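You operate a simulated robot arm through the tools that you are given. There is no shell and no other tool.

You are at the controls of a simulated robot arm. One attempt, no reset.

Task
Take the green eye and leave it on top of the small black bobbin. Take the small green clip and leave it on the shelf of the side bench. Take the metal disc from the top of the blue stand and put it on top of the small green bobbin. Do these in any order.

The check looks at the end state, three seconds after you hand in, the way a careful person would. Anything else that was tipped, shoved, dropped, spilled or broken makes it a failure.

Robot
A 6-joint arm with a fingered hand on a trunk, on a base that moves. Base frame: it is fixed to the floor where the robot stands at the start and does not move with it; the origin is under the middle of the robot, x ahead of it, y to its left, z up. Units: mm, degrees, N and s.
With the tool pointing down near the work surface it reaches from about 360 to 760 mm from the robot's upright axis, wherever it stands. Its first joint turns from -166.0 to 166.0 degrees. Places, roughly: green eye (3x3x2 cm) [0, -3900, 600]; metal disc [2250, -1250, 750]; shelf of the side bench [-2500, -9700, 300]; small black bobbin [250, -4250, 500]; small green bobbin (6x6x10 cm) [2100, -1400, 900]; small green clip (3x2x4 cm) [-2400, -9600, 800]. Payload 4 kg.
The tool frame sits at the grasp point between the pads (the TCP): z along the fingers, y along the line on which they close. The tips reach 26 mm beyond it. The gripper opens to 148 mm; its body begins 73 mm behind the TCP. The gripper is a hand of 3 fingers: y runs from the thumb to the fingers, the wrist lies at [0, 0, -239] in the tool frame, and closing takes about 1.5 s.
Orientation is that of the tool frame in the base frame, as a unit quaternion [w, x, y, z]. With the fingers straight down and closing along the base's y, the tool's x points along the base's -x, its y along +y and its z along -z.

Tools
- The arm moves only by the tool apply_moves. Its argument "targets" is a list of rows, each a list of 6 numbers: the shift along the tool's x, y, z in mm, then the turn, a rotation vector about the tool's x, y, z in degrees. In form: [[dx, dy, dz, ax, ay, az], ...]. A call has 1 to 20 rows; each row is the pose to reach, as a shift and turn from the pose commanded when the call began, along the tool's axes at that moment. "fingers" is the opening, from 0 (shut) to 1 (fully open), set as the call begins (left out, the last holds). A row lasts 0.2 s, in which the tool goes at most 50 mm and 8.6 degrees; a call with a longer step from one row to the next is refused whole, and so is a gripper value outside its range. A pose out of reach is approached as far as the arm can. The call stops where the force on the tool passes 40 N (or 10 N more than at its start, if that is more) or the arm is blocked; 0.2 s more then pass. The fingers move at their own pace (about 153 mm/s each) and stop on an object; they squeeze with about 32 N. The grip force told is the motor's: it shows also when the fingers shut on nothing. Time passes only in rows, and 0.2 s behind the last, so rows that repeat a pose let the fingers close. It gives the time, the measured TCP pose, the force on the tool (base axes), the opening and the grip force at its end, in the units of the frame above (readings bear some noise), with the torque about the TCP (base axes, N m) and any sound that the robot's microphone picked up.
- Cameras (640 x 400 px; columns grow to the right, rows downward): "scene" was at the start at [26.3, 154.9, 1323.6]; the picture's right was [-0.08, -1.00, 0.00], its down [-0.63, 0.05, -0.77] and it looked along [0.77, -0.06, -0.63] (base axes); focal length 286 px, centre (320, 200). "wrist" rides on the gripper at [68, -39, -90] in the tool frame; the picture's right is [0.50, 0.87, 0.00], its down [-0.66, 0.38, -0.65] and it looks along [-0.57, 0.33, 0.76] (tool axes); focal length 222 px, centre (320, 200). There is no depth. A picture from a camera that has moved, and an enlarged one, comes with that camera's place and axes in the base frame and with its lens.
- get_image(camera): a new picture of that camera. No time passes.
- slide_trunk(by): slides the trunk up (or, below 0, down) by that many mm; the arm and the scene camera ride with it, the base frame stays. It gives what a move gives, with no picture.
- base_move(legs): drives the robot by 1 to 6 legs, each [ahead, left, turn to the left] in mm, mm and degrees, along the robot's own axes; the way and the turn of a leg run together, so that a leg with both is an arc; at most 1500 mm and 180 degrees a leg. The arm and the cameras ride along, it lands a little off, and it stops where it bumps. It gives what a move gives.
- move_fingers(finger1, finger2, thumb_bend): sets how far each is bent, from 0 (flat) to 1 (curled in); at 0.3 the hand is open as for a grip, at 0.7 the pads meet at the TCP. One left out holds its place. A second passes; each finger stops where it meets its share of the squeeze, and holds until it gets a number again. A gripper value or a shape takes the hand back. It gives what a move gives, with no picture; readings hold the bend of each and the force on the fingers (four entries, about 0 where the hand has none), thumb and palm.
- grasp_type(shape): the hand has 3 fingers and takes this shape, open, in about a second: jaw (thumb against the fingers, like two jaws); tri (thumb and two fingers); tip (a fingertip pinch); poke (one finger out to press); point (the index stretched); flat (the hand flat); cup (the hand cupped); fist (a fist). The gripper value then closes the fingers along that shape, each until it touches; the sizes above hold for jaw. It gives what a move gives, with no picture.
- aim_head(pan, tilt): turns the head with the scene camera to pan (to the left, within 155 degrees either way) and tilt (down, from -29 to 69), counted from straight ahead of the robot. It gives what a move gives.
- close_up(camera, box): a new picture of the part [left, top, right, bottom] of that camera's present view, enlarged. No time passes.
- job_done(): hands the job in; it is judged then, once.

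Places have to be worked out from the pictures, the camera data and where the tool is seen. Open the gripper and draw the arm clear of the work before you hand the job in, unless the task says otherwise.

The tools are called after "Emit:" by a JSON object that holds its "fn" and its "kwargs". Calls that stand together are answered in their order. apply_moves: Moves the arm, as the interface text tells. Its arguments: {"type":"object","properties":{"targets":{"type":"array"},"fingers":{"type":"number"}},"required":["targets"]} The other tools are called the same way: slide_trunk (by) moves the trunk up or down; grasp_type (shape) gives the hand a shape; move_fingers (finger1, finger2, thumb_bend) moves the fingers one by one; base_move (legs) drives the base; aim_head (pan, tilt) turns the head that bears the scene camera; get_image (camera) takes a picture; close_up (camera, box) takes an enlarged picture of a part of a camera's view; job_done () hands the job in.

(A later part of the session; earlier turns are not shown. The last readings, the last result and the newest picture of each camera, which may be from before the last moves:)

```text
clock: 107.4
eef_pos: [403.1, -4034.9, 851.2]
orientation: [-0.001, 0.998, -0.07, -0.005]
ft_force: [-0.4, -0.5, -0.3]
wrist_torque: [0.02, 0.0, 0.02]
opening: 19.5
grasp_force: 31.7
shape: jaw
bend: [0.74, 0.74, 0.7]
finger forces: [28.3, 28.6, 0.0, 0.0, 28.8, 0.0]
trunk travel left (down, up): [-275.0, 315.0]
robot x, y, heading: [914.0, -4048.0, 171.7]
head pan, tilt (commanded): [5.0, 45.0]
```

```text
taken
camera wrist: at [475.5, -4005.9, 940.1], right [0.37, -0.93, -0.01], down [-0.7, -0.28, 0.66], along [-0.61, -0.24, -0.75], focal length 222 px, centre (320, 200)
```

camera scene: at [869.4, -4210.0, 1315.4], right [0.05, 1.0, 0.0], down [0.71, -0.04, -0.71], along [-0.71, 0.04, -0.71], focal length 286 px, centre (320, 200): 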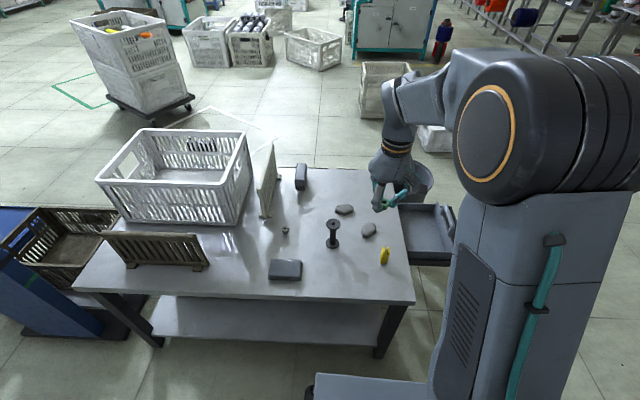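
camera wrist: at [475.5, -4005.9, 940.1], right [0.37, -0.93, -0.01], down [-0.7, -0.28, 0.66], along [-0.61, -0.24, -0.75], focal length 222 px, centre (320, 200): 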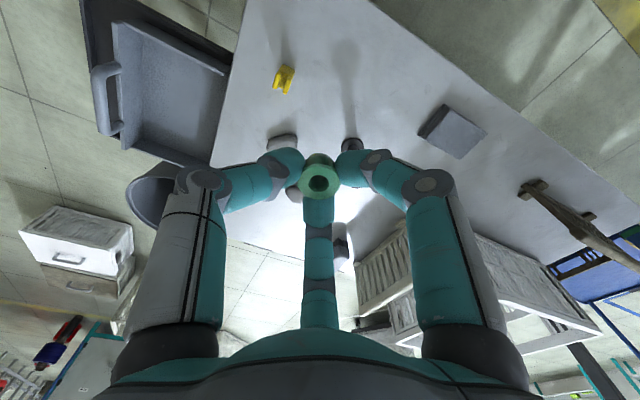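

Excellent view: bobbin stands clear between hand and crates at about (298, -4142). I move the eye over it at z≈760 and check both cameras.

Emit:
{"fn": "apply_moves", "kwargs": {"targets": [[-22, 30, 0, 0, 0, 0], [-44, 60, 0, 0, 0, 0], [-66, 90, 0, 0, 0, 0], [-89, 120, 0, 0, 0, 0], [-89, 120, 45, 0, 0, 0], [-89, 120, 90, 0, 0, 0], [-89, 120, 90, 0, 0, 0]]}}

Emit:
{"fn": "get_image", "kwargs": {"camera": "wrist"}}

Emit:
{"fn": "close_up", "kwargs": {"camera": "wrist", "box": [240, 60, 400, 220]}}

Emit:
{"fn": "close_up", "kwargs": {"camera": "scene", "box": [270, 150, 400, 260]}}

```text
clock: 109.0
eef_pos: [295.7, -4141.8, 762.1]
orientation: [-0.001, 0.998, -0.068, -0.005]
ft_force: [0.5, -0.4, 0.1]
wrist_torque: [0.01, 0.01, -0.02]
opening: 19.4
grasp_force: 31.9
shape: jaw
bend: [0.74, 0.74, 0.7]
finger forces: [28.1, 28.7, 0.0, 0.0, 28.8, 0.1]
trunk travel left (down, up): [-275.0, 315.0]
robot x, y, heading: [914.0, -4044.9, 171.8]
head pan, tilt (commanded): [5.0, 45.0]
```

```text
taken
camera wrist: at [369.5, -4112.3, 850.8], right [0.37, -0.93, -0.01], down [-0.7, -0.28, 0.66], along [-0.61, -0.24, -0.75], focal length 222 px, centre (320, 200)
```

wrist: 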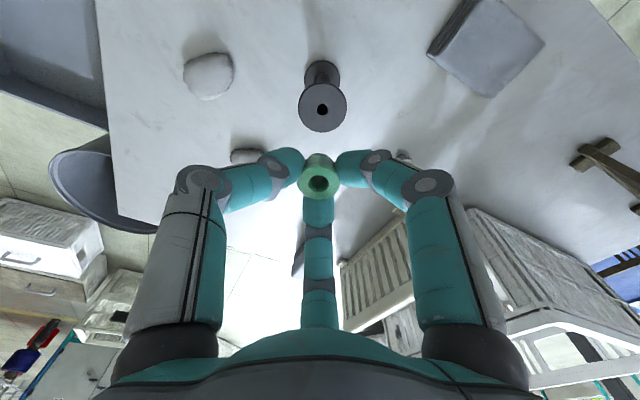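

```text
2.50 times, centred on (320, 140) of wrist
camera zoom: at [369.5, -4112.3, 850.8], right [0.37, -0.93, -0.01], down [-0.7, -0.28, 0.66], along [-0.61, -0.24, -0.75], focal length 555 px, centre (320, 350)
```

zoom: 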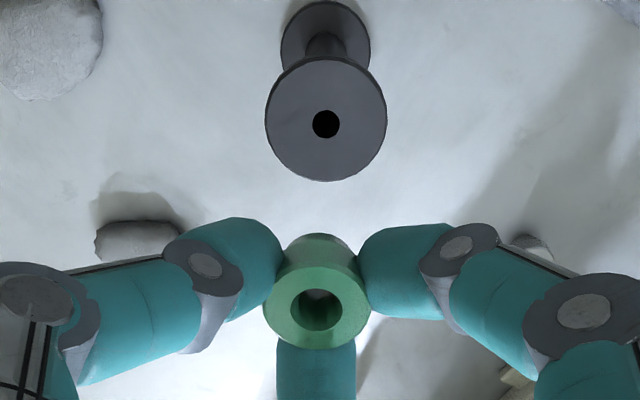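

```text
3.64 times, centred on (335, 205) of scene
camera zoom: at [869.3, -4210.0, 1315.3], right [0.05, 1.0, 0.0], down [0.71, -0.04, -0.71], along [-0.71, 0.04, -0.71], focal length 1041 px, centre (266, 182)
```

zoom: 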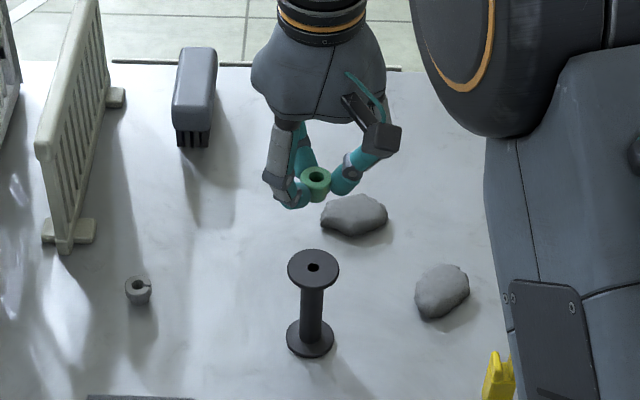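

Combining both views, the bobbin axis is around (305, -4139), top z≈640–647, while the eye sits at (293.5, -4140); I shift about +10 mm in x and lower to TCP z≈702.

Emit:
{"fn": "apply_moves", "kwargs": {"targets": [[9.8, -2.4, 0, 0, 0, 0], [9.8, -2.4, 25, 0, 0, 0], [9.8, -2.4, 50, 0, 0, 0], [9.8, -2.4, 60, 0, 0, 0], [9.8, -2.4, 60, 0, 0, 0]]}}

Emit:
{"fn": "close_up", "kwargs": {"camera": "wrist", "box": [270, 110, 370, 210]}}

Emit:
{"fn": "close_up", "kwargs": {"camera": "scene", "box": [300, 190, 370, 250]}}

```text
clock: 110.2
eef_pos: [306.8, -4140.4, 700.9]
orientation: [-0.002, 0.998, -0.069, -0.005]
ft_force: [0.0, 0.9, -0.1]
wrist_torque: [-0.02, 0.01, -0.03]
opening: 19.5
grasp_force: 31.5
shape: jaw
bend: [0.74, 0.74, 0.7]
finger forces: [28.1, 28.6, 0.0, 0.0, 28.9, 0.0]
trunk travel left (down, up): [-275.0, 315.0]
robot x, y, heading: [910.2, -4041.9, 171.9]
head pan, tilt (commanded): [5.0, 45.0]
```

```text
4.00 times, centred on (320, 160) of wrist
camera zoom: at [379.6, -4110.9, 790.9], right [0.37, -0.93, -0.01], down [-0.7, -0.28, 0.66], along [-0.61, -0.24, -0.75], focal length 888 px, centre (320, 360)
```

zoom: 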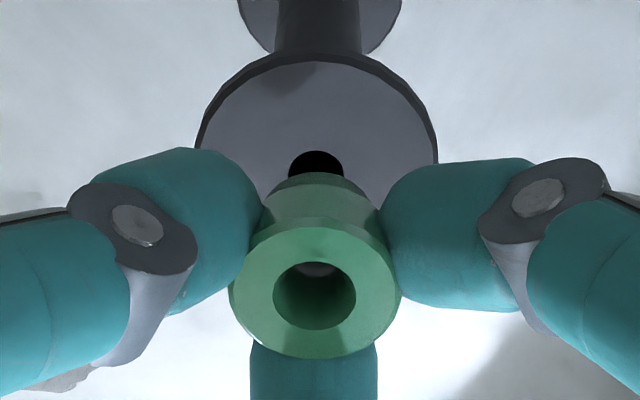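

```text
6.67 times, centred on (335, 220) of scene
camera zoom: at [869.4, -4210.0, 1315.3], right [0.05, 1.0, 0.0], down [0.71, -0.04, -0.71], along [-0.71, 0.04, -0.71], focal length 1909 px, centre (220, 67)
```

zoom: 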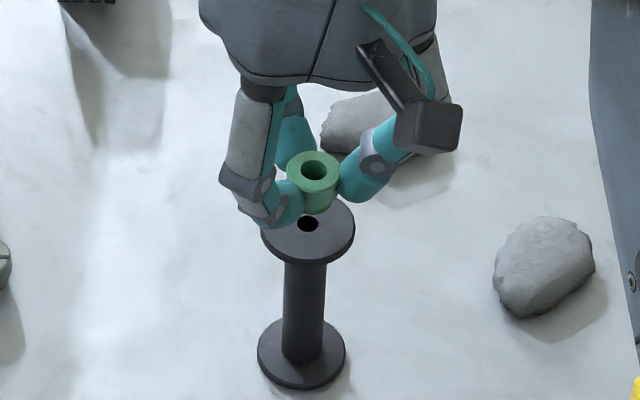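

Both views now agree the eye is over the bobbin centre within about 1–2 mm. I lower about 11 mm and look again.

Emit:
{"fn": "apply_moves", "kwargs": {"targets": [[0, 0.5, 4, 0, 0, 0], [0, 0.5, 8, 0, 0, 0], [0, 0.5, 11, 0, 0, 0], [0, 0.5, 11, 0, 0, 0]]}}

Emit:
{"fn": "close_up", "kwargs": {"camera": "scene", "box": [312, 195, 360, 231]}}

Emit:
{"fn": "close_up", "kwargs": {"camera": "wrist", "box": [270, 110, 370, 210]}}

```text
clock: 111.2
eef_pos: [305.8, -4140.9, 690.3]
orientation: [-0.001, 0.998, -0.07, -0.004]
ft_force: [0.5, 0.7, 0.0]
wrist_torque: [0.0, 0.05, -0.01]
opening: 19.4
grasp_force: 31.9
shape: jaw
bend: [0.74, 0.74, 0.7]
finger forces: [28.1, 28.7, 0.0, 0.0, 29.0, 0.0]
trunk travel left (down, up): [-275.0, 315.0]
robot x, y, heading: [913.3, -4044.7, 171.5]
head pan, tilt (commanded): [5.0, 45.0]
```

```text
11.11 times, centred on (336, 213) of scene
camera zoom: at [869.4, -4210.0, 1315.3], right [0.05, 1.0, 0.0], down [0.71, -0.04, -0.71], along [-0.71, 0.04, -0.71], focal length 3181 px, centre (142, 56)
```

zoom: 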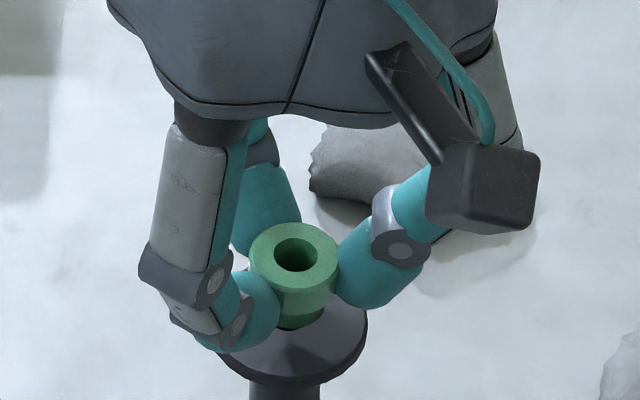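

```text
4.00 times, centred on (320, 160) of wrist
camera zoom: at [379.1, -4111.3, 779.6], right [0.37, -0.93, -0.01], down [-0.7, -0.28, 0.66], along [-0.61, -0.24, -0.75], focal length 888 px, centre (320, 360)
```

zoom: 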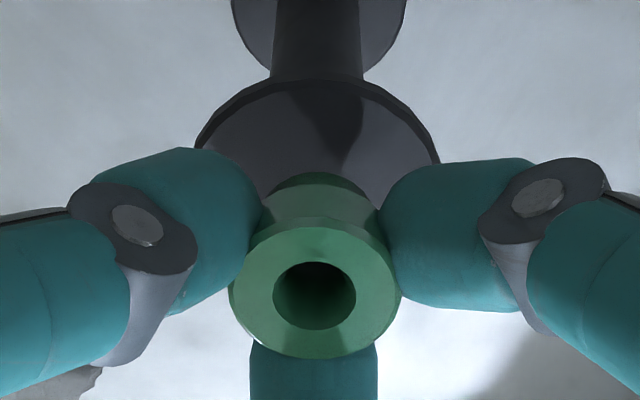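

Well aligned, with about 5 mm of gap left. I lower 3 mm then step by 1 mm watching force.

Emit:
{"fn": "apply_moves", "kwargs": {"targets": [[0, 0, 1.5, 0, 0, 0], [0, 0, 3, 0, 0, 0], [0, 0, 3, 0, 0, 0]]}}

Emit:
{"fn": "apply_moves", "kwargs": {"targets": [[0, 0, 0.7, 0, 0, 0], [0, 0, 1.4, 0, 0, 0], [0, 0, 1.4, 0, 0, 0]]}}

Emit:
{"fn": "close_up", "kwargs": {"camera": "scene", "box": [312, 195, 360, 231]}}

```text
clock: 112.0
eef_pos: [305.9, -4141.0, 686.2]
orientation: [-0.002, 0.998, -0.069, -0.005]
ft_force: [-0.2, -0.3, 0.1]
wrist_torque: [-0.02, -0.03, 0.0]
opening: 19.6
grasp_force: 32.0
shape: jaw
bend: [0.74, 0.74, 0.7]
finger forces: [28.1, 28.7, 0.0, 0.0, 28.9, 0.0]
trunk travel left (down, up): [-275.0, 315.0]
robot x, y, heading: [910.1, -4047.5, 171.8]
head pan, tilt (commanded): [5.0, 45.0]
```

```text
clock: 112.8
eef_pos: [305.3, -4141.8, 685.5]
orientation: [-0.001, 0.998, -0.069, -0.005]
ft_force: [-0.5, -0.2, -0.2]
wrist_torque: [-0.01, 0.01, -0.03]
opening: 19.7
grasp_force: 32.1
shape: jaw
bend: [0.74, 0.74, 0.7]
finger forces: [28.1, 28.7, 0.0, 0.1, 28.9, 0.0]
trunk travel left (down, up): [-275.0, 315.0]
robot x, y, heading: [916.6, -4048.3, 172.1]
head pan, tilt (commanded): [5.0, 45.0]
```

```text
11.11 times, centred on (336, 213) of scene
camera zoom: at [869.4, -4210.0, 1315.3], right [0.05, 1.0, 0.0], down [0.71, -0.04, -0.71], along [-0.71, 0.04, -0.71], focal length 3181 px, centre (142, 56)
```

zoom: 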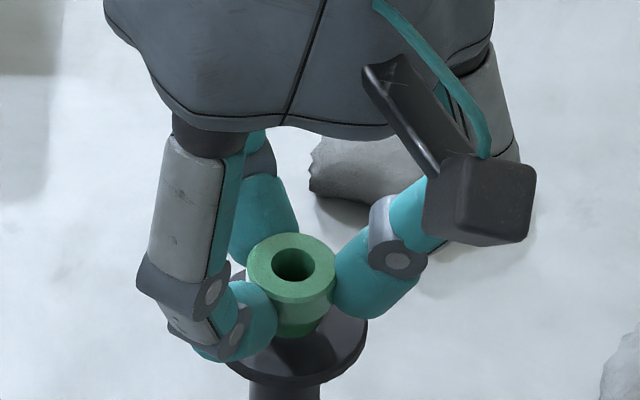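

Still no contact; about 1–2 mm left. Two more small steps.

Emit:
{"fn": "apply_moves", "kwargs": {"targets": [[0, 0, 0.6, 0, 0, 0], [0, 0, 1.2, 0, 0, 0], [0, 0, 1.2, 0, 0, 0]]}}

Emit:
{"fn": "close_up", "kwargs": {"camera": "scene", "box": [312, 195, 360, 231]}}

```text
clock: 113.6
eef_pos: [305.6, -4141.0, 684.2]
orientation: [-0.002, 0.998, -0.07, -0.005]
ft_force: [0.2, 0.3, -0.5]
wrist_torque: [-0.02, 0.0, -0.01]
opening: 19.6
grasp_force: 32.0
shape: jaw
bend: [0.74, 0.74, 0.7]
finger forces: [28.1, 28.7, 0.0, 0.0, 28.8, 0.0]
trunk travel left (down, up): [-275.0, 315.0]
robot x, y, heading: [913.6, -4048.9, 172.0]
head pan, tilt (commanded): [5.0, 45.0]
```

```text
11.11 times, centred on (336, 213) of scene
camera zoom: at [869.4, -4210.0, 1315.3], right [0.05, 1.0, 0.0], down [0.71, -0.04, -0.71], along [-0.71, 0.04, -0.71], focal length 3181 px, centre (142, 56)
```

zoom: 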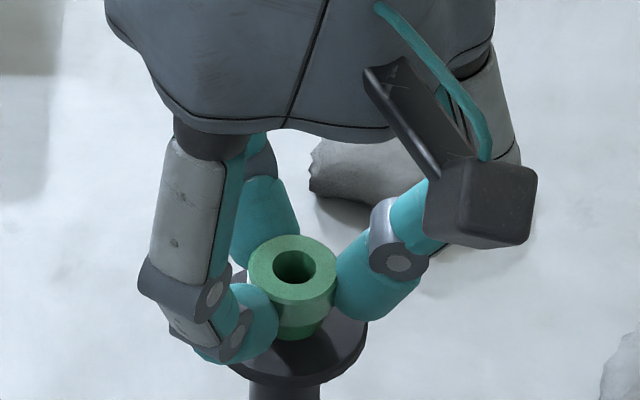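

Not yet touching. I keep stepping down by about 0.7 mm at a time.

Emit:
{"fn": "apply_moves", "kwargs": {"targets": [[0, 0, 0.7, 0, 0, 0], [0, 0, 0.7, 0, 0, 0]]}}

Emit:
{"fn": "apply_moves", "kwargs": {"targets": [[0, 0, 0.7, 0, 0, 0], [0, 0, 0.7, 0, 0, 0]]}}

Emit:
{"fn": "close_up", "kwargs": {"camera": "scene", "box": [312, 195, 360, 231]}}

Emit:
{"fn": "close_up", "kwargs": {"camera": "wrist", "box": [270, 110, 370, 210]}}

```text
clock: 114.2
eef_pos: [304.1, -4140.8, 683.8]
orientation: [-0.002, 0.998, -0.07, -0.005]
ft_force: [-0.7, -0.7, -0.8]
wrist_torque: [-0.02, -0.03, -0.01]
opening: 19.5
grasp_force: 32.1
shape: jaw
bend: [0.74, 0.74, 0.7]
finger forces: [28.1, 28.6, 0.0, 0.0, 28.8, 0.0]
trunk travel left (down, up): [-275.0, 315.0]
robot x, y, heading: [907.8, -4045.0, 171.5]
head pan, tilt (commanded): [5.0, 45.0]
```

```text
clock: 114.8
eef_pos: [306.0, -4141.1, 681.9]
orientation: [-0.001, 0.998, -0.07, -0.005]
ft_force: [-0.2, -0.1, 0.6]
wrist_torque: [0.02, 0.01, -0.01]
opening: 19.4
grasp_force: 31.8
shape: jaw
bend: [0.74, 0.74, 0.7]
finger forces: [28.1, 28.7, 0.0, 0.0, 28.9, 0.0]
trunk travel left (down, up): [-275.0, 315.0]
robot x, y, heading: [911.4, -4044.8, 171.8]
head pan, tilt (commanded): [5.0, 45.0]
```

```text
11.11 times, centred on (336, 213) of scene
camera zoom: at [869.4, -4210.0, 1315.3], right [0.05, 1.0, 0.0], down [0.71, -0.04, -0.71], along [-0.71, 0.04, -0.71], focal length 3181 px, centre (142, 56)
```

zoom: 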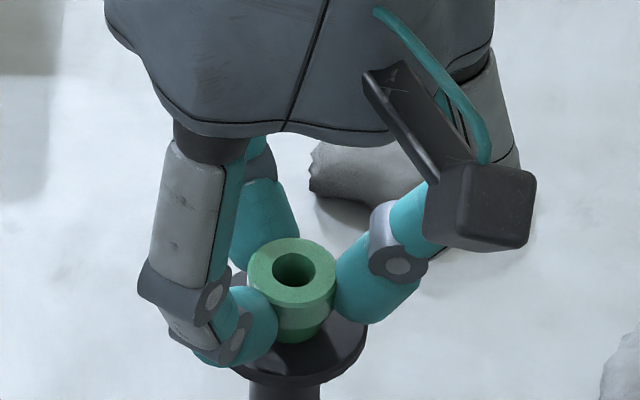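

```text
4.00 times, centred on (320, 160) of wrist
camera zoom: at [378.7, -4111.5, 772.9], right [0.37, -0.93, -0.01], down [-0.7, -0.28, 0.66], along [-0.61, -0.24, -0.75], focal length 888 px, centre (320, 360)
```

zoom: 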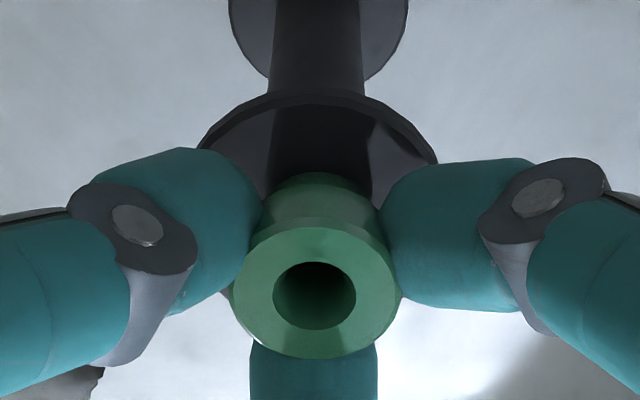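

No contact yet at TCP z≈682. I continue with fine steps, checking force after each.

Emit:
{"fn": "apply_moves", "kwargs": {"targets": [[0, 0, 0.7, 0, 0, 0], [0, 0, 0.7, 0, 0, 0]]}}

Emit:
{"fn": "apply_moves", "kwargs": {"targets": [[0, 0, 0.7, 0, 0, 0], [0, 0, 0.7, 0, 0, 0]]}}

Emit:
{"fn": "close_up", "kwargs": {"camera": "scene", "box": [312, 195, 360, 231]}}

```text
clock: 115.4
eef_pos: [306.8, -4140.8, 682.8]
orientation: [-0.001, 0.998, -0.069, -0.005]
ft_force: [0.2, 0.2, -0.8]
wrist_torque: [0.01, -0.02, 0.0]
opening: 19.6
grasp_force: 32.3
shape: jaw
bend: [0.74, 0.74, 0.7]
finger forces: [28.1, 28.7, 0.0, 0.0, 29.0, 0.1]
trunk travel left (down, up): [-275.0, 315.0]
robot x, y, heading: [912.4, -4046.0, 171.9]
head pan, tilt (commanded): [5.0, 45.0]
```

```text
clock: 116.0
eef_pos: [304.2, -4141.0, 681.5]
orientation: [-0.001, 0.998, -0.07, -0.005]
ft_force: [0.0, -0.4, 0.5]
wrist_torque: [0.0, 0.0, 0.03]
opening: 19.7
grasp_force: 32.2
shape: jaw
bend: [0.74, 0.74, 0.7]
finger forces: [28.1, 28.7, 0.1, 0.0, 28.8, 0.0]
trunk travel left (down, up): [-275.0, 315.0]
robot x, y, heading: [915.1, -4048.4, 171.9]
head pan, tilt (commanded): [5.0, 45.0]
```

```text
11.11 times, centred on (336, 213) of scene
camera zoom: at [869.4, -4210.0, 1315.3], right [0.05, 1.0, 0.0], down [0.71, -0.04, -0.71], along [-0.71, 0.04, -0.71], focal length 3181 px, centre (142, 56)
```

zoom: 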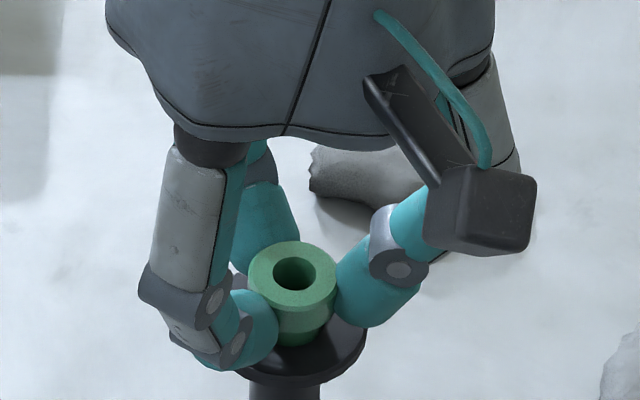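

Still free. Continue two more small steps.

Emit:
{"fn": "apply_moves", "kwargs": {"targets": [[0, 0, 0.7, 0, 0, 0], [0, 0, 0.7, 0, 0, 0]]}}

Emit:
{"fn": "apply_moves", "kwargs": {"targets": [[0, 0, 0.7, 0, 0, 0], [0, 0, 0.7, 0, 0, 0]]}}

Emit:
{"fn": "close_up", "kwargs": {"camera": "scene", "box": [318, 203, 350, 227]}}

```text
clock: 116.6
eef_pos: [304.9, -4141.7, 682.1]
orientation: [-0.002, 0.997, -0.071, -0.006]
ft_force: [0.2, -0.9, 0.9]
wrist_torque: [-0.03, 0.01, -0.01]
opening: 19.5
grasp_force: 31.8
shape: jaw
bend: [0.74, 0.74, 0.7]
finger forces: [28.0, 28.7, 0.0, 0.0, 28.9, 0.1]
trunk travel left (down, up): [-275.0, 315.0]
robot x, y, heading: [911.4, -4045.5, 171.9]
head pan, tilt (commanded): [5.0, 45.0]
```

```text
clock: 117.2
eef_pos: [307.0, -4140.2, 680.3]
orientation: [-0.001, 0.998, -0.07, -0.005]
ft_force: [0.5, 0.6, 3.1]
wrist_torque: [0.01, -0.01, 0.02]
opening: 19.7
grasp_force: 31.4
shape: jaw
bend: [0.74, 0.74, 0.7]
finger forces: [28.8, 29.1, 0.0, 0.1, 29.5, 0.0]
trunk travel left (down, up): [-275.0, 315.0]
robot x, y, heading: [915.0, -4045.0, 171.9]
head pan, tilt (commanded): [5.0, 45.0]
```

```text
16.00 times, centred on (334, 215) of scene
camera zoom: at [869.7, -4209.9, 1315.4], right [0.05, 1.0, 0.0], down [0.71, -0.04, -0.71], along [-0.71, 0.04, -0.71], focal length 4581 px, centre (96, -40)
```

zoom: 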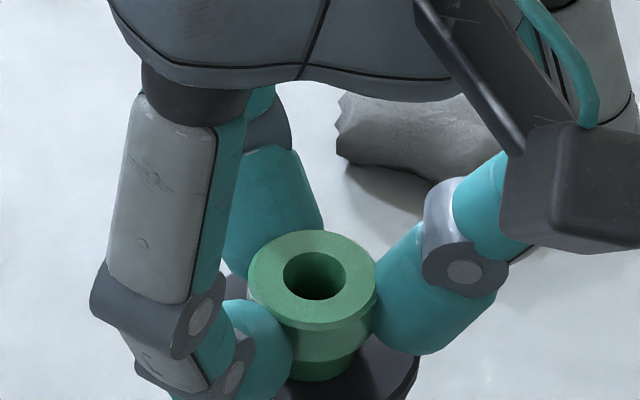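

Contact at 3 N: the eye rests on the bobbin. I open to about 37 mm, which clears the lip but keeps the tips above the flange.

Emit:
{"fn": "apply_moves", "kwargs": {"targets": [[0, 0, 0, 0, 0, 0], [0, 0, 0, 0, 0, 0]], "fingers": 0.22}}

Emit:
{"fn": "close_up", "kwargs": {"camera": "scene", "box": [312, 195, 360, 231]}}

Emit:
{"fn": "close_up", "kwargs": {"camera": "wrist", "box": [270, 110, 370, 210]}}

```text
clock: 117.8
eef_pos: [305.5, -4141.8, 679.0]
orientation: [-0.002, 0.998, -0.069, -0.005]
ft_force: [0.3, -0.1, -0.5]
wrist_torque: [-0.01, 0.04, 0.0]
opening: 32.3
grasp_force: 0.1
shape: jaw
bend: [0.76, 0.76, 0.7]
finger forces: [0.1, 0.0, 0.0, 0.0, 0.0, 0.0]
trunk travel left (down, up): [-275.0, 315.0]
robot x, y, heading: [911.5, -4044.9, 171.8]
head pan, tilt (commanded): [5.0, 45.0]
```

```text
11.11 times, centred on (336, 213) of scene
camera zoom: at [869.4, -4210.0, 1315.3], right [0.05, 1.0, 0.0], down [0.71, -0.04, -0.71], along [-0.71, 0.04, -0.71], focal length 3181 px, centre (142, 56)
```

zoom: 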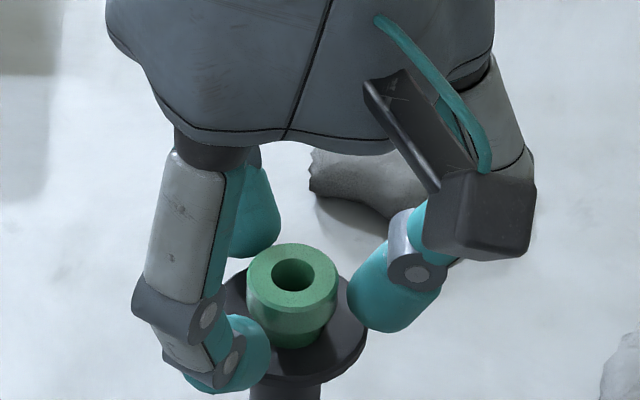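

```text
4.00 times, centred on (320, 160) of wrist
camera zoom: at [378.8, -4111.2, 770.0], right [0.37, -0.93, -0.01], down [-0.7, -0.28, 0.66], along [-0.61, -0.24, -0.75], focal length 888 px, centre (320, 360)
```

zoom: 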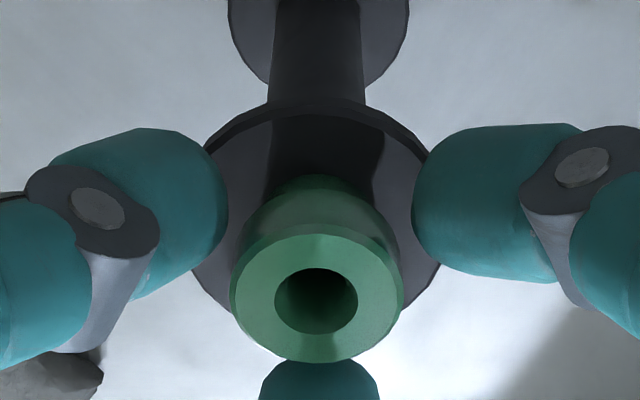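

Released cleanly; the eye sits centred on the bobbin and all finger forces are zero. I open slightly more while beginning to rise slowly.

Emit:
{"fn": "apply_moves", "kwargs": {"targets": [[0, 0, 0, 0, 0, 0], [0, 0, -1, 0, 0, 0], [0, 0, -2, 0, 0, 0], [0, 0, -4, 0, 0, 0], [0, 0, -7, 0, 0, 0]], "fingers": 0.27}}

Emit:
{"fn": "close_up", "kwargs": {"camera": "scene", "box": [312, 195, 360, 231]}}

```text
clock: 119.0
eef_pos: [305.1, -4141.3, 688.0]
orientation: [-0.001, 0.998, -0.07, -0.004]
ft_force: [-0.1, 0.0, -0.2]
wrist_torque: [0.05, -0.03, 0.01]
opening: 39.6
grasp_force: 0.1
shape: jaw
bend: [0.76, 0.76, 0.7]
finger forces: [0.0, 0.0, 0.1, 0.1, 0.0, 0.0]
trunk travel left (down, up): [-275.0, 315.0]
robot x, y, heading: [917.0, -4047.8, 171.8]
head pan, tilt (commanded): [5.0, 45.0]
```

```text
11.11 times, centred on (336, 213) of scene
camera zoom: at [869.4, -4210.0, 1315.3], right [0.05, 1.0, 0.0], down [0.71, -0.04, -0.71], along [-0.71, 0.04, -0.71], focal length 3181 px, centre (142, 56)
```

zoom: 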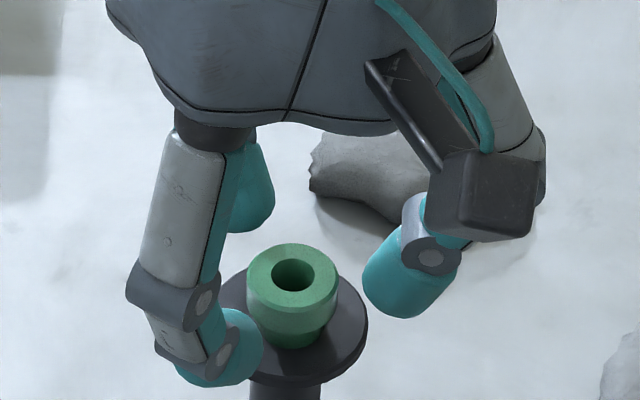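

The eye stays put on the bobbin. I rise well clear and retract the arm over the table edge.

Emit:
{"fn": "apply_moves", "kwargs": {"targets": [[0, 0, -10, 0, 0, 0], [0, 0, -30, 0, 0, 0], [0, 0, -70, 0, 0, 0], [0, 0, -115, 0, 0, 0], [0, 0, -160, 0, 0, 0], [40, -20, -170, 0, 0, 0], [80, -50, -170, 0, 0, 0], [90, -90, -170, 0, 0, 0], [90, -120, -170, 0, 0, 0]]}}

Emit:
{"fn": "close_up", "kwargs": {"camera": "scene", "box": [270, 180, 400, 270]}}

Emit:
{"fn": "aim_head", "kwargs": {"pan": 85, "tilt": 15}}

Emit:
{"fn": "get_image", "kwargs": {"camera": "scene"}}

Emit:
{"fn": "aim_head", "kwargs": {"pan": 50, "tilt": 15}}

Emit:
{"fn": "get_image", "kwargs": {"camera": "scene"}}

```text
clock: 121.0
eef_pos: [414.8, -4035.4, 856.8]
orientation: [-0.001, 0.998, -0.069, -0.006]
ft_force: [0.5, -0.7, 0.0]
wrist_torque: [0.0, 0.0, 0.02]
opening: 39.8
grasp_force: 0.0
shape: jaw
bend: [0.76, 0.76, 0.7]
finger forces: [0.1, 0.0, 0.0, 0.1, 0.1, 0.1]
trunk travel left (down, up): [-275.0, 315.0]
robot x, y, heading: [914.6, -4047.4, 172.2]
head pan, tilt (commanded): [5.0, 45.0]
```

```text
4.44 times, centred on (335, 225) of scene
camera zoom: at [869.5, -4210.2, 1315.3], right [0.05, 1.0, 0.0], down [0.71, -0.04, -0.71], along [-0.71, 0.04, -0.71], focal length 1272 px, centre (253, 89)
```

zoom: 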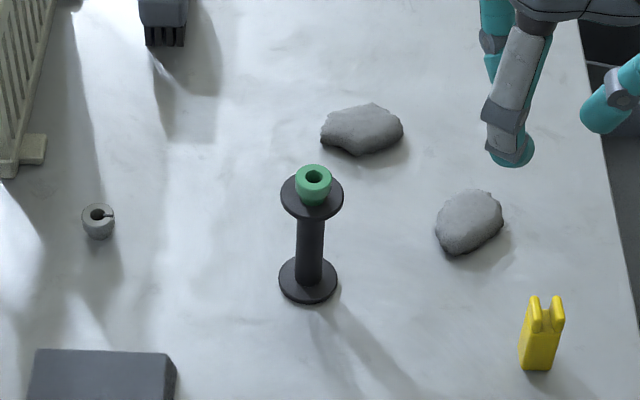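

```text
clock: 122.5
eef_pos: [414.7, -4035.0, 856.3]
orientation: [-0.001, 0.997, -0.071, -0.006]
ft_force: [-0.4, -0.6, 0.5]
wrist_torque: [0.0, -0.01, -0.04]
opening: 40.0
grasp_force: 0.0
shape: jaw
bend: [0.76, 0.76, 0.7]
finger forces: [0.0, 0.0, 0.1, 0.0, 0.0, 0.0]
trunk travel left (down, up): [-275.0, 315.0]
robot x, y, heading: [913.3, -4052.8, 171.8]
head pan, tilt (commanded): [85.0, 15.0]
```

```text
taken
camera scene: at [929.5, -4305.3, 1362.1], right [-0.97, 0.23, 0.0], down [0.06, 0.25, -0.97], along [-0.22, -0.94, -0.26], focal length 286 px, centre (320, 200)
```

scene: 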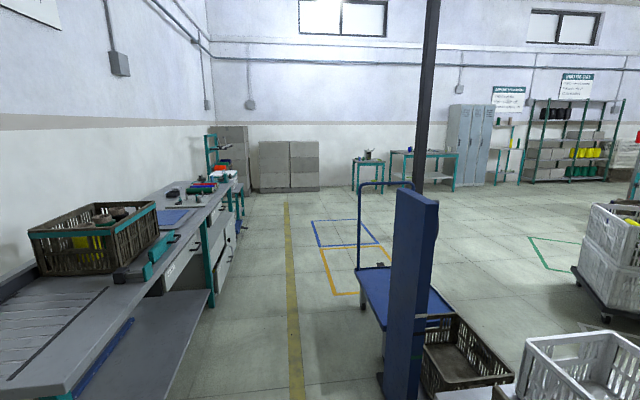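

```text
clock: 123.5
eef_pos: [414.3, -4035.2, 856.0]
orientation: [-0.001, 0.998, -0.07, -0.005]
ft_force: [1.1, 0.7, 0.2]
wrist_torque: [0.0, -0.01, 0.05]
opening: 39.6
grasp_force: 0.0
shape: jaw
bend: [0.76, 0.76, 0.7]
finger forces: [0.1, 0.0, 0.0, 0.0, 0.0, 0.1]
trunk travel left (down, up): [-275.0, 315.0]
robot x, y, heading: [911.5, -4046.1, 171.8]
head pan, tilt (commanded): [50.0, 15.0]
```

```text
taken
camera scene: at [881.2, -4276.8, 1362.2], right [-0.67, 0.74, 0.0], down [0.19, 0.17, -0.97], along [-0.72, -0.65, -0.26], focal length 286 px, centre (320, 200)
```

scene: 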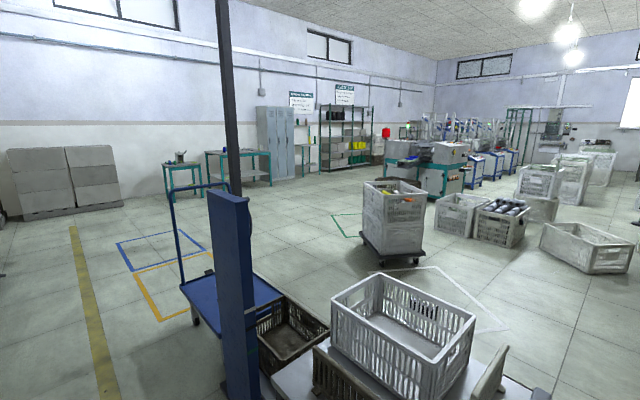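

The eye is well placed. The side bench looks to be the teal-legged table near the lockers; I zoom in on it.

Emit:
{"fn": "close_up", "kwargs": {"camera": "scene", "box": [150, 130, 310, 210]}}

Emit:
{"fn": "aim_head", "kwargs": {"pan": 75, "tilt": 10}}

Emit:
{"fn": "close_up", "kwargs": {"camera": "scene", "box": [250, 130, 410, 210]}}

Emit:
{"fn": "get_image", "kwargs": {"camera": "scene"}}

```text
4.00 times, centred on (230, 170) of scene
camera zoom: at [881.2, -4276.8, 1362.2], right [-0.67, 0.74, 0.0], down [0.19, 0.17, -0.97], along [-0.72, -0.65, -0.26], focal length 1145 px, centre (680, 320)
```

zoom: 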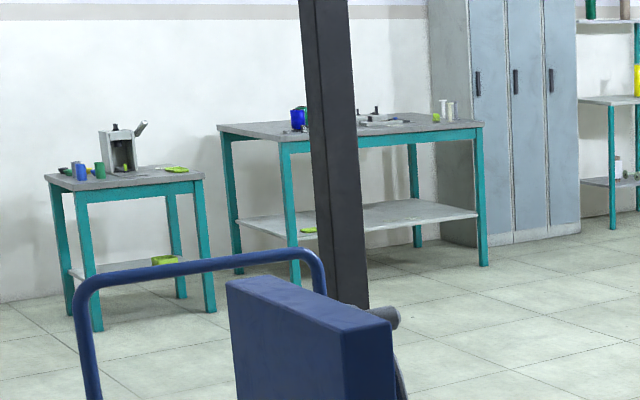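

```text
clock: 124.4
eef_pos: [413.8, -4035.8, 856.5]
orientation: [-0.001, 0.997, -0.071, -0.005]
ft_force: [-0.2, 1.0, 0.4]
wrist_torque: [0.0, 0.01, 0.01]
opening: 40.0
grasp_force: 0.1
shape: jaw
bend: [0.76, 0.76, 0.7]
finger forces: [0.0, 0.0, 0.0, 0.1, 0.1, 0.0]
trunk travel left (down, up): [-275.0, 315.0]
robot x, y, heading: [911.7, -4043.1, 171.8]
head pan, tilt (commanded): [75.0, 10.0]
```

```text
4.00 times, centred on (330, 170) of scene
camera zoom: at [914.1, -4299.8, 1370.3], right [-0.92, 0.39, 0.0], down [0.07, 0.16, -0.98], along [-0.39, -0.91, -0.17], focal length 1145 px, centre (280, 320)
```

zoom: 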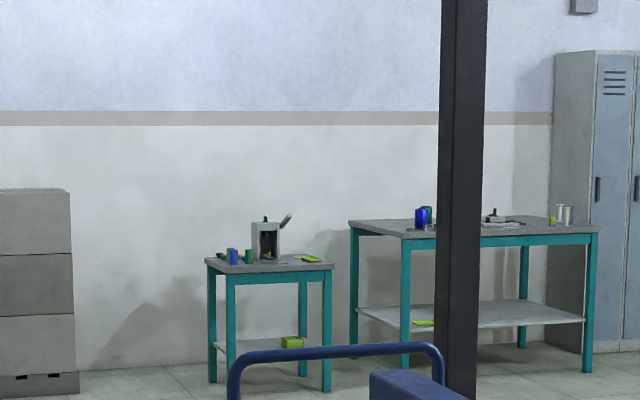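

```text
taken
camera scene: at [914.1, -4299.8, 1370.3], right [-0.92, 0.39, 0.0], down [0.07, 0.16, -0.98], along [-0.39, -0.91, -0.17], focal length 286 px, centre (320, 200)
```

scene: 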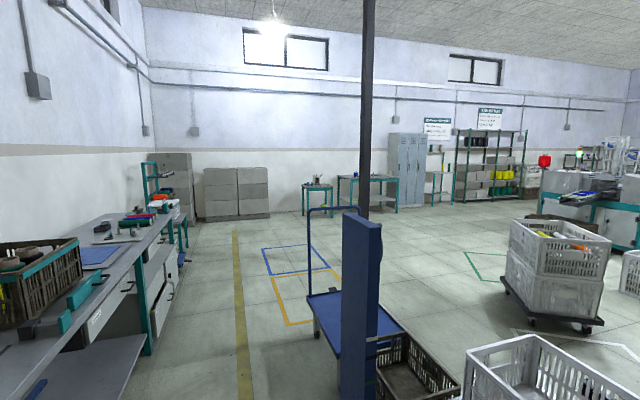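

The larger teal bench (x≈-2000…-3130, y≈-9400…-9950) matches the side bench. I turn left and drive down the aisle between the wall bench and the trolley, then look again.

Emit:
{"fn": "base_move", "kwargs": {"legs": [[-60, 0, 0], [0, 0, 92], [1450, 0, 0]]}}

Emit:
{"fn": "aim_head", "kwargs": {"pan": -5, "tilt": 20}}

Emit:
{"fn": "get_image", "kwargs": {"camera": "scene"}}

```text
clock: 136.2
eef_pos: [842.0, -6016.2, 857.0]
orientation: [0.003, 0.739, 0.674, -0.004]
ft_force: [-0.7, 0.1, -0.1]
wrist_torque: [0.0, 0.02, 0.0]
opening: 39.8
grasp_force: 0.0
shape: jaw
bend: [0.76, 0.76, 0.7]
finger forces: [0.1, 0.0, 0.1, 0.1, 0.0, 0.1]
trunk travel left (down, up): [-275.0, 315.0]
robot x, y, heading: [828.1, -5520.5, -95.5]
head pan, tilt (commanded): [75.0, 10.0]
```

```text
clock: 137.7
eef_pos: [841.5, -6016.6, 856.9]
orientation: [0.003, 0.739, 0.674, -0.004]
ft_force: [-0.7, -0.6, 0.2]
wrist_torque: [-0.02, -0.02, 0.0]
opening: 39.7
grasp_force: 0.1
shape: jaw
bend: [0.76, 0.76, 0.7]
finger forces: [0.0, 0.1, 0.1, 0.0, 0.0, 0.0]
trunk travel left (down, up): [-275.0, 315.0]
robot x, y, heading: [827.5, -5521.0, -95.2]
head pan, tilt (commanded): [-5.0, 20.0]
```

```text
taken
camera scene: at [980.0, -5564.6, 1354.0], right [-0.98, 0.18, 0.0], down [0.06, 0.34, -0.94], along [-0.17, -0.92, -0.34], focal length 286 px, centre (320, 200)
```

scene: 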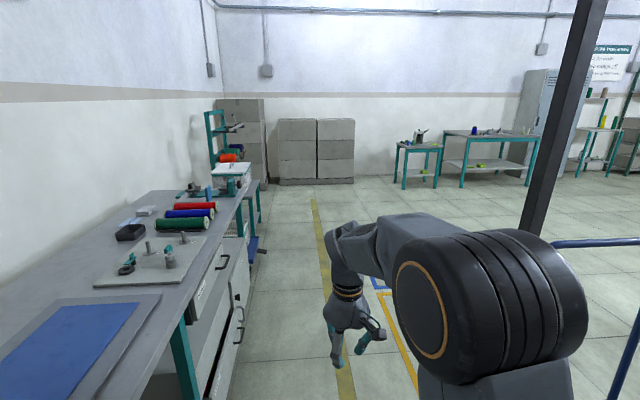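

The aisle ahead is clear. I shift slightly right from the wall bench's drawers and drive on, then look toward the side bench.

Emit:
{"fn": "base_move", "kwargs": {"legs": [[0, -130, 0], [1450, 0, 0], [900, 0, 0]]}}

Emit:
{"fn": "aim_head", "kwargs": {"pan": -75, "tilt": 20}}

Emit:
{"fn": "get_image", "kwargs": {"camera": "scene"}}

Emit:
{"fn": "aim_head", "kwargs": {"pan": -50, "tilt": 15}}

Emit:
{"fn": "get_image", "kwargs": {"camera": "scene"}}

```text
clock: 150.2
eef_pos: [515.0, -8344.9, 855.9]
orientation: [0.003, 0.737, 0.676, -0.004]
ft_force: [0.2, 0.8, -0.1]
wrist_torque: [-0.01, -0.02, 0.03]
opening: 39.7
grasp_force: 0.1
shape: jaw
bend: [0.76, 0.76, 0.7]
finger forces: [0.0, 0.0, 0.0, 0.0, 0.0, 0.0]
trunk travel left (down, up): [-275.0, 315.0]
robot x, y, heading: [499.2, -7845.3, -95.0]
head pan, tilt (commanded): [-5.0, 20.0]
```

```text
clock: 151.6
eef_pos: [514.4, -8343.9, 857.0]
orientation: [0.003, 0.737, 0.676, -0.004]
ft_force: [0.0, -0.8, -0.2]
wrist_torque: [-0.04, 0.01, -0.02]
opening: 39.8
grasp_force: 0.2
shape: jaw
bend: [0.76, 0.76, 0.7]
finger forces: [0.0, 0.0, 0.0, 0.0, 0.0, 0.1]
trunk travel left (down, up): [-275.0, 315.0]
robot x, y, heading: [496.9, -7842.7, -95.3]
head pan, tilt (commanded): [-75.0, 20.0]
```

```text
taken
camera scene: at [575.2, -7815.7, 1354.0], right [-0.17, 0.98, 0.0], down [0.34, 0.06, -0.94], along [-0.93, -0.16, -0.34], focal length 286 px, centre (320, 200)
```

scene: 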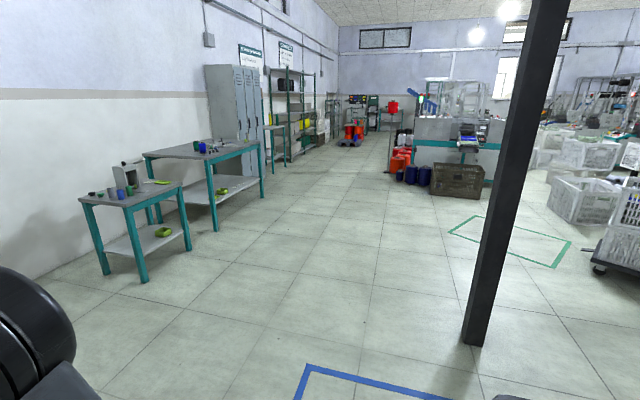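

```text
clock: 152.4
eef_pos: [514.0, -8343.5, 855.3]
orientation: [0.002, 0.736, 0.676, -0.005]
ft_force: [-0.6, 0.8, 0.6]
wrist_torque: [0.01, -0.07, 0.0]
opening: 39.6
grasp_force: 0.0
shape: jaw
bend: [0.76, 0.76, 0.7]
finger forces: [0.0, 0.1, 0.0, 0.0, 0.0, 0.1]
trunk travel left (down, up): [-275.0, 315.0]
robot x, y, heading: [500.5, -7846.7, -94.7]
head pan, tilt (commanded): [-50.0, 15.0]
```

```text
taken
camera scene: at [590.3, -7853.0, 1362.2], right [-0.57, 0.82, 0.0], down [0.21, 0.15, -0.97], along [-0.79, -0.55, -0.26], focal length 286 px, centre (320, 200)
```

scene: 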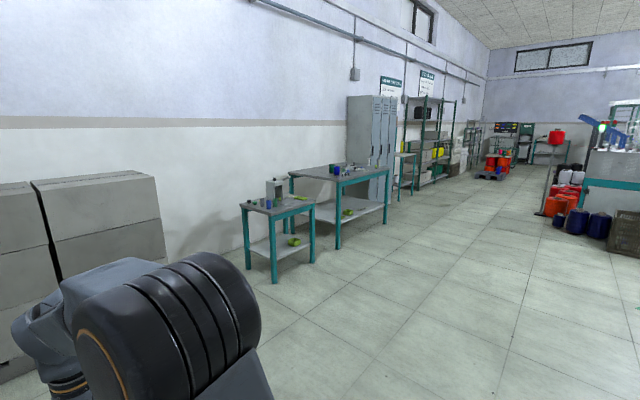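

The pole base is at about (-834, -7151) and the benches' near edges lie at y≈-9300…-9480. I move ahead a bit, then slide right along a clear lane toward the side bench.

Emit:
{"fn": "base_move", "kwargs": {"legs": [[250, 0, 0], [0, -1450, 0], [0, -1400, 0], [450, 0, 0]]}}

Emit:
{"fn": "aim_head", "kwargs": {"pan": 5, "tilt": 25}}

Emit:
{"fn": "get_image", "kwargs": {"camera": "scene"}}

```text
clock: 169.9
eef_pos: [-2375.9, -8795.8, 856.1]
orientation: [0.003, 0.735, 0.678, -0.005]
ft_force: [0.1, 0.3, -0.1]
wrist_torque: [-0.01, 0.0, 0.03]
opening: 39.7
grasp_force: 0.0
shape: jaw
bend: [0.76, 0.76, 0.7]
finger forces: [0.1, 0.0, 0.0, 0.0, 0.0, 0.0]
trunk travel left (down, up): [-275.0, 315.0]
robot x, y, heading: [-2388.1, -8300.5, -94.6]
head pan, tilt (commanded): [-50.0, 15.0]
```

```text
clock: 171.2
eef_pos: [-2376.4, -8796.1, 856.4]
orientation: [0.003, 0.735, 0.678, -0.004]
ft_force: [-0.9, -0.6, 0.2]
wrist_torque: [0.02, -0.01, -0.03]
opening: 39.7
grasp_force: 0.1
shape: jaw
bend: [0.76, 0.76, 0.7]
finger forces: [0.0, 0.0, 0.1, 0.1, 0.1, 0.0]
trunk travel left (down, up): [-275.0, 315.0]
robot x, y, heading: [-2389.9, -8298.4, -94.8]
head pan, tilt (commanded): [5.0, 25.0]
```

```text
taken
camera scene: at [-2226.5, -8342.7, 1346.0], right [-1.0, 0.0, 0.0], down [0.0, 0.42, -0.91], along [0.0, -0.91, -0.42], focal length 286 px, centre (320, 200)
```

scene: 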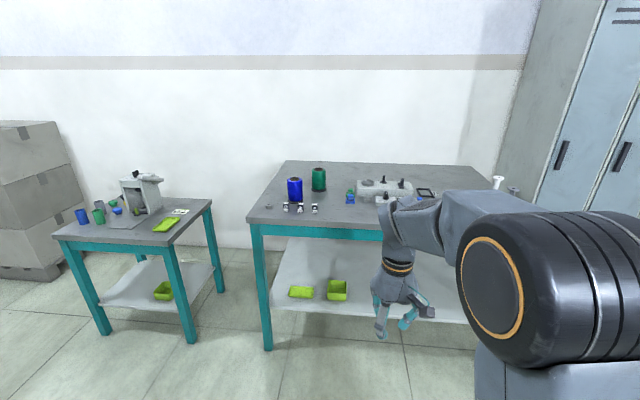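

Good view of the side bench: items on top, and two yellow-green trays on the lower shelf. I zoom in to find the small green clip.

Emit:
{"fn": "close_up", "kwargs": {"camera": "scene", "box": [240, 150, 440, 310]}}

Emit:
{"fn": "close_up", "kwargs": {"camera": "scene", "box": [255, 160, 335, 220]}}

Emit:
{"fn": "close_up", "kwargs": {"camera": "scene", "box": [330, 165, 450, 215]}}

Emit:
{"fn": "close_up", "kwargs": {"camera": "scene", "box": [265, 240, 385, 320]}}

```text
2.50 times, centred on (340, 230) of scene
camera zoom: at [-2226.5, -8342.7, 1346.0], right [-1.0, 0.0, 0.0], down [0.0, 0.42, -0.91], along [0.0, -0.91, -0.42], focal length 716 px, centre (270, 125)
```

zoom: 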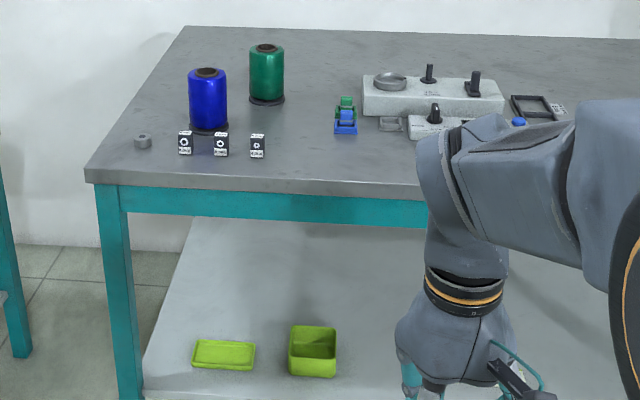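

```text
6.67 times, centred on (295, 190) of scene
camera zoom: at [-2226.5, -8342.7, 1346.0], right [-1.0, 0.0, 0.0], down [0.0, 0.42, -0.91], along [0.0, -0.91, -0.42], focal length 1909 px, centre (487, 267)
```

zoom: 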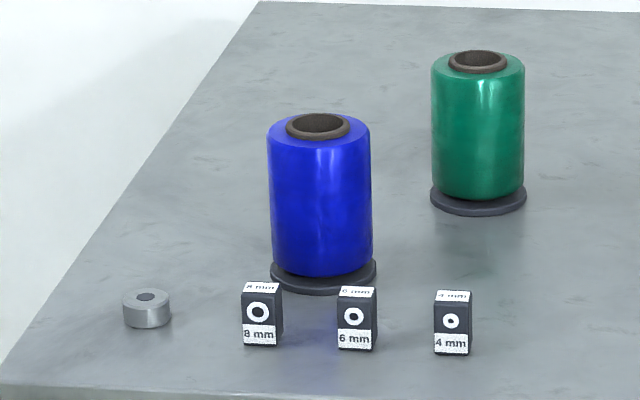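

```text
5.33 times, centred on (390, 190) of scene
camera zoom: at [-2226.5, -8342.7, 1346.0], right [-1.0, 0.0, 0.0], down [0.0, 0.42, -0.91], along [0.0, -0.91, -0.42], focal length 1527 px, centre (-53, 253)
```

zoom: 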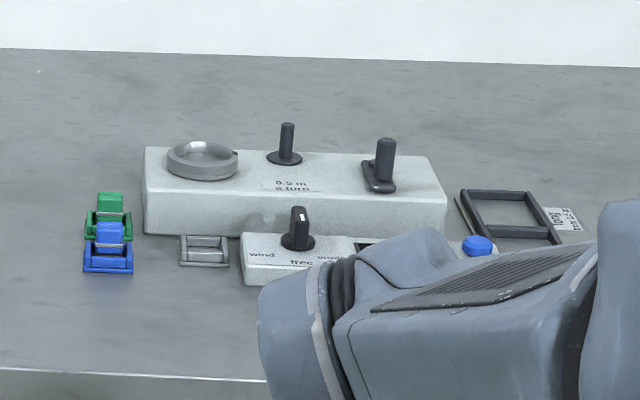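

```text
5.00 times, centred on (325, 280) of scene
camera zoom: at [-2226.5, -8342.7, 1346.0], right [-1.0, 0.0, 0.0], down [0.0, 0.42, -0.91], along [0.0, -0.91, -0.42], focal length 1432 px, centre (295, -200)
```

zoom: 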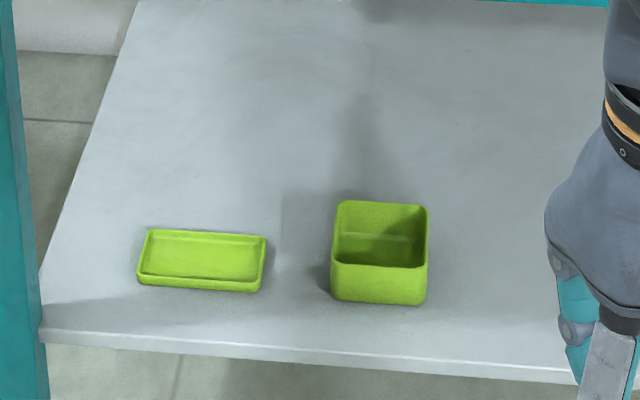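

The small green clip stands behind a blue one at about (-2373, -9601) on the bench top (z≈780), with a white gauge box close on its right. I raise the trunk and move nearer for a close look.

Emit:
{"fn": "slide_trunk", "kwargs": {"by": 180}}

Emit:
{"fn": "base_move", "kwargs": {"legs": [[0, -40, 0], [600, 0, 0]]}}

Emit:
{"fn": "aim_head", "kwargs": {"pan": 0, "tilt": 45}}

Emit:
{"fn": "get_image", "kwargs": {"camera": "scene"}}

Emit:
{"fn": "get_image", "kwargs": {"camera": "wrist"}}

```text
clock: 173.2
eef_pos: [-2375.6, -8795.8, 1036.2]
orientation: [0.003, 0.736, 0.677, -0.005]
ft_force: [-0.2, 0.0, 0.1]
wrist_torque: [-0.02, -0.01, 0.01]
opening: 39.8
grasp_force: 0.0
shape: jaw
bend: [0.76, 0.76, 0.7]
finger forces: [0.0, 0.0, 0.0, 0.1, 0.0, 0.0]
trunk travel left (down, up): [-455.0, 135.0]
robot x, y, heading: [-2394.4, -8299.3, -95.0]
head pan, tilt (commanded): [5.0, 25.0]
```

```text
clock: 177.1
eef_pos: [-2467.1, -9394.7, 1036.7]
orientation: [0.003, 0.736, 0.677, -0.004]
ft_force: [0.5, 0.5, -0.5]
wrist_torque: [-0.01, 0.01, 0.0]
opening: 39.4
grasp_force: 0.0
shape: jaw
bend: [0.76, 0.76, 0.7]
finger forces: [0.1, 0.0, 0.1, 0.1, 0.1, 0.1]
trunk travel left (down, up): [-455.0, 135.0]
robot x, y, heading: [-2482.4, -8894.8, -94.7]
head pan, tilt (commanded): [5.0, 25.0]
```

```text
clock: 177.9
eef_pos: [-2466.4, -9394.7, 1036.5]
orientation: [0.003, 0.736, 0.677, -0.005]
ft_force: [0.2, 0.3, -1.1]
wrist_torque: [-0.03, 0.01, 0.0]
opening: 39.8
grasp_force: 0.0
shape: jaw
bend: [0.76, 0.76, 0.7]
finger forces: [0.0, 0.1, 0.0, 0.0, 0.1, 0.0]
trunk travel left (down, up): [-455.0, 135.0]
robot x, y, heading: [-2483.7, -8897.4, -94.8]
head pan, tilt (commanded): [0.0, 45.0]
```

```text
taken
camera scene: at [-2323.5, -8930.4, 1495.4], right [-1.0, 0.08, 0.0], down [0.06, 0.7, -0.71], along [-0.06, -0.71, -0.71], focal length 286 px, centre (320, 200)
```

scene: 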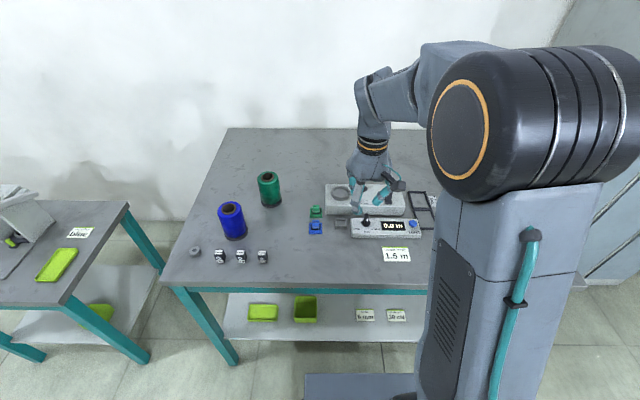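

```text
taken
camera wrist: at [-2499.6, -9322.5, 1126.3], right [0.9, 0.43, -0.01], down [0.32, -0.68, 0.66], along [0.28, -0.6, -0.75], focal length 222 px, centre (320, 200)
```

wrist: 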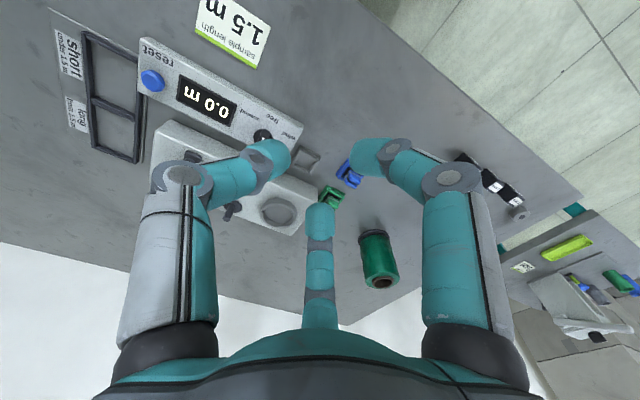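

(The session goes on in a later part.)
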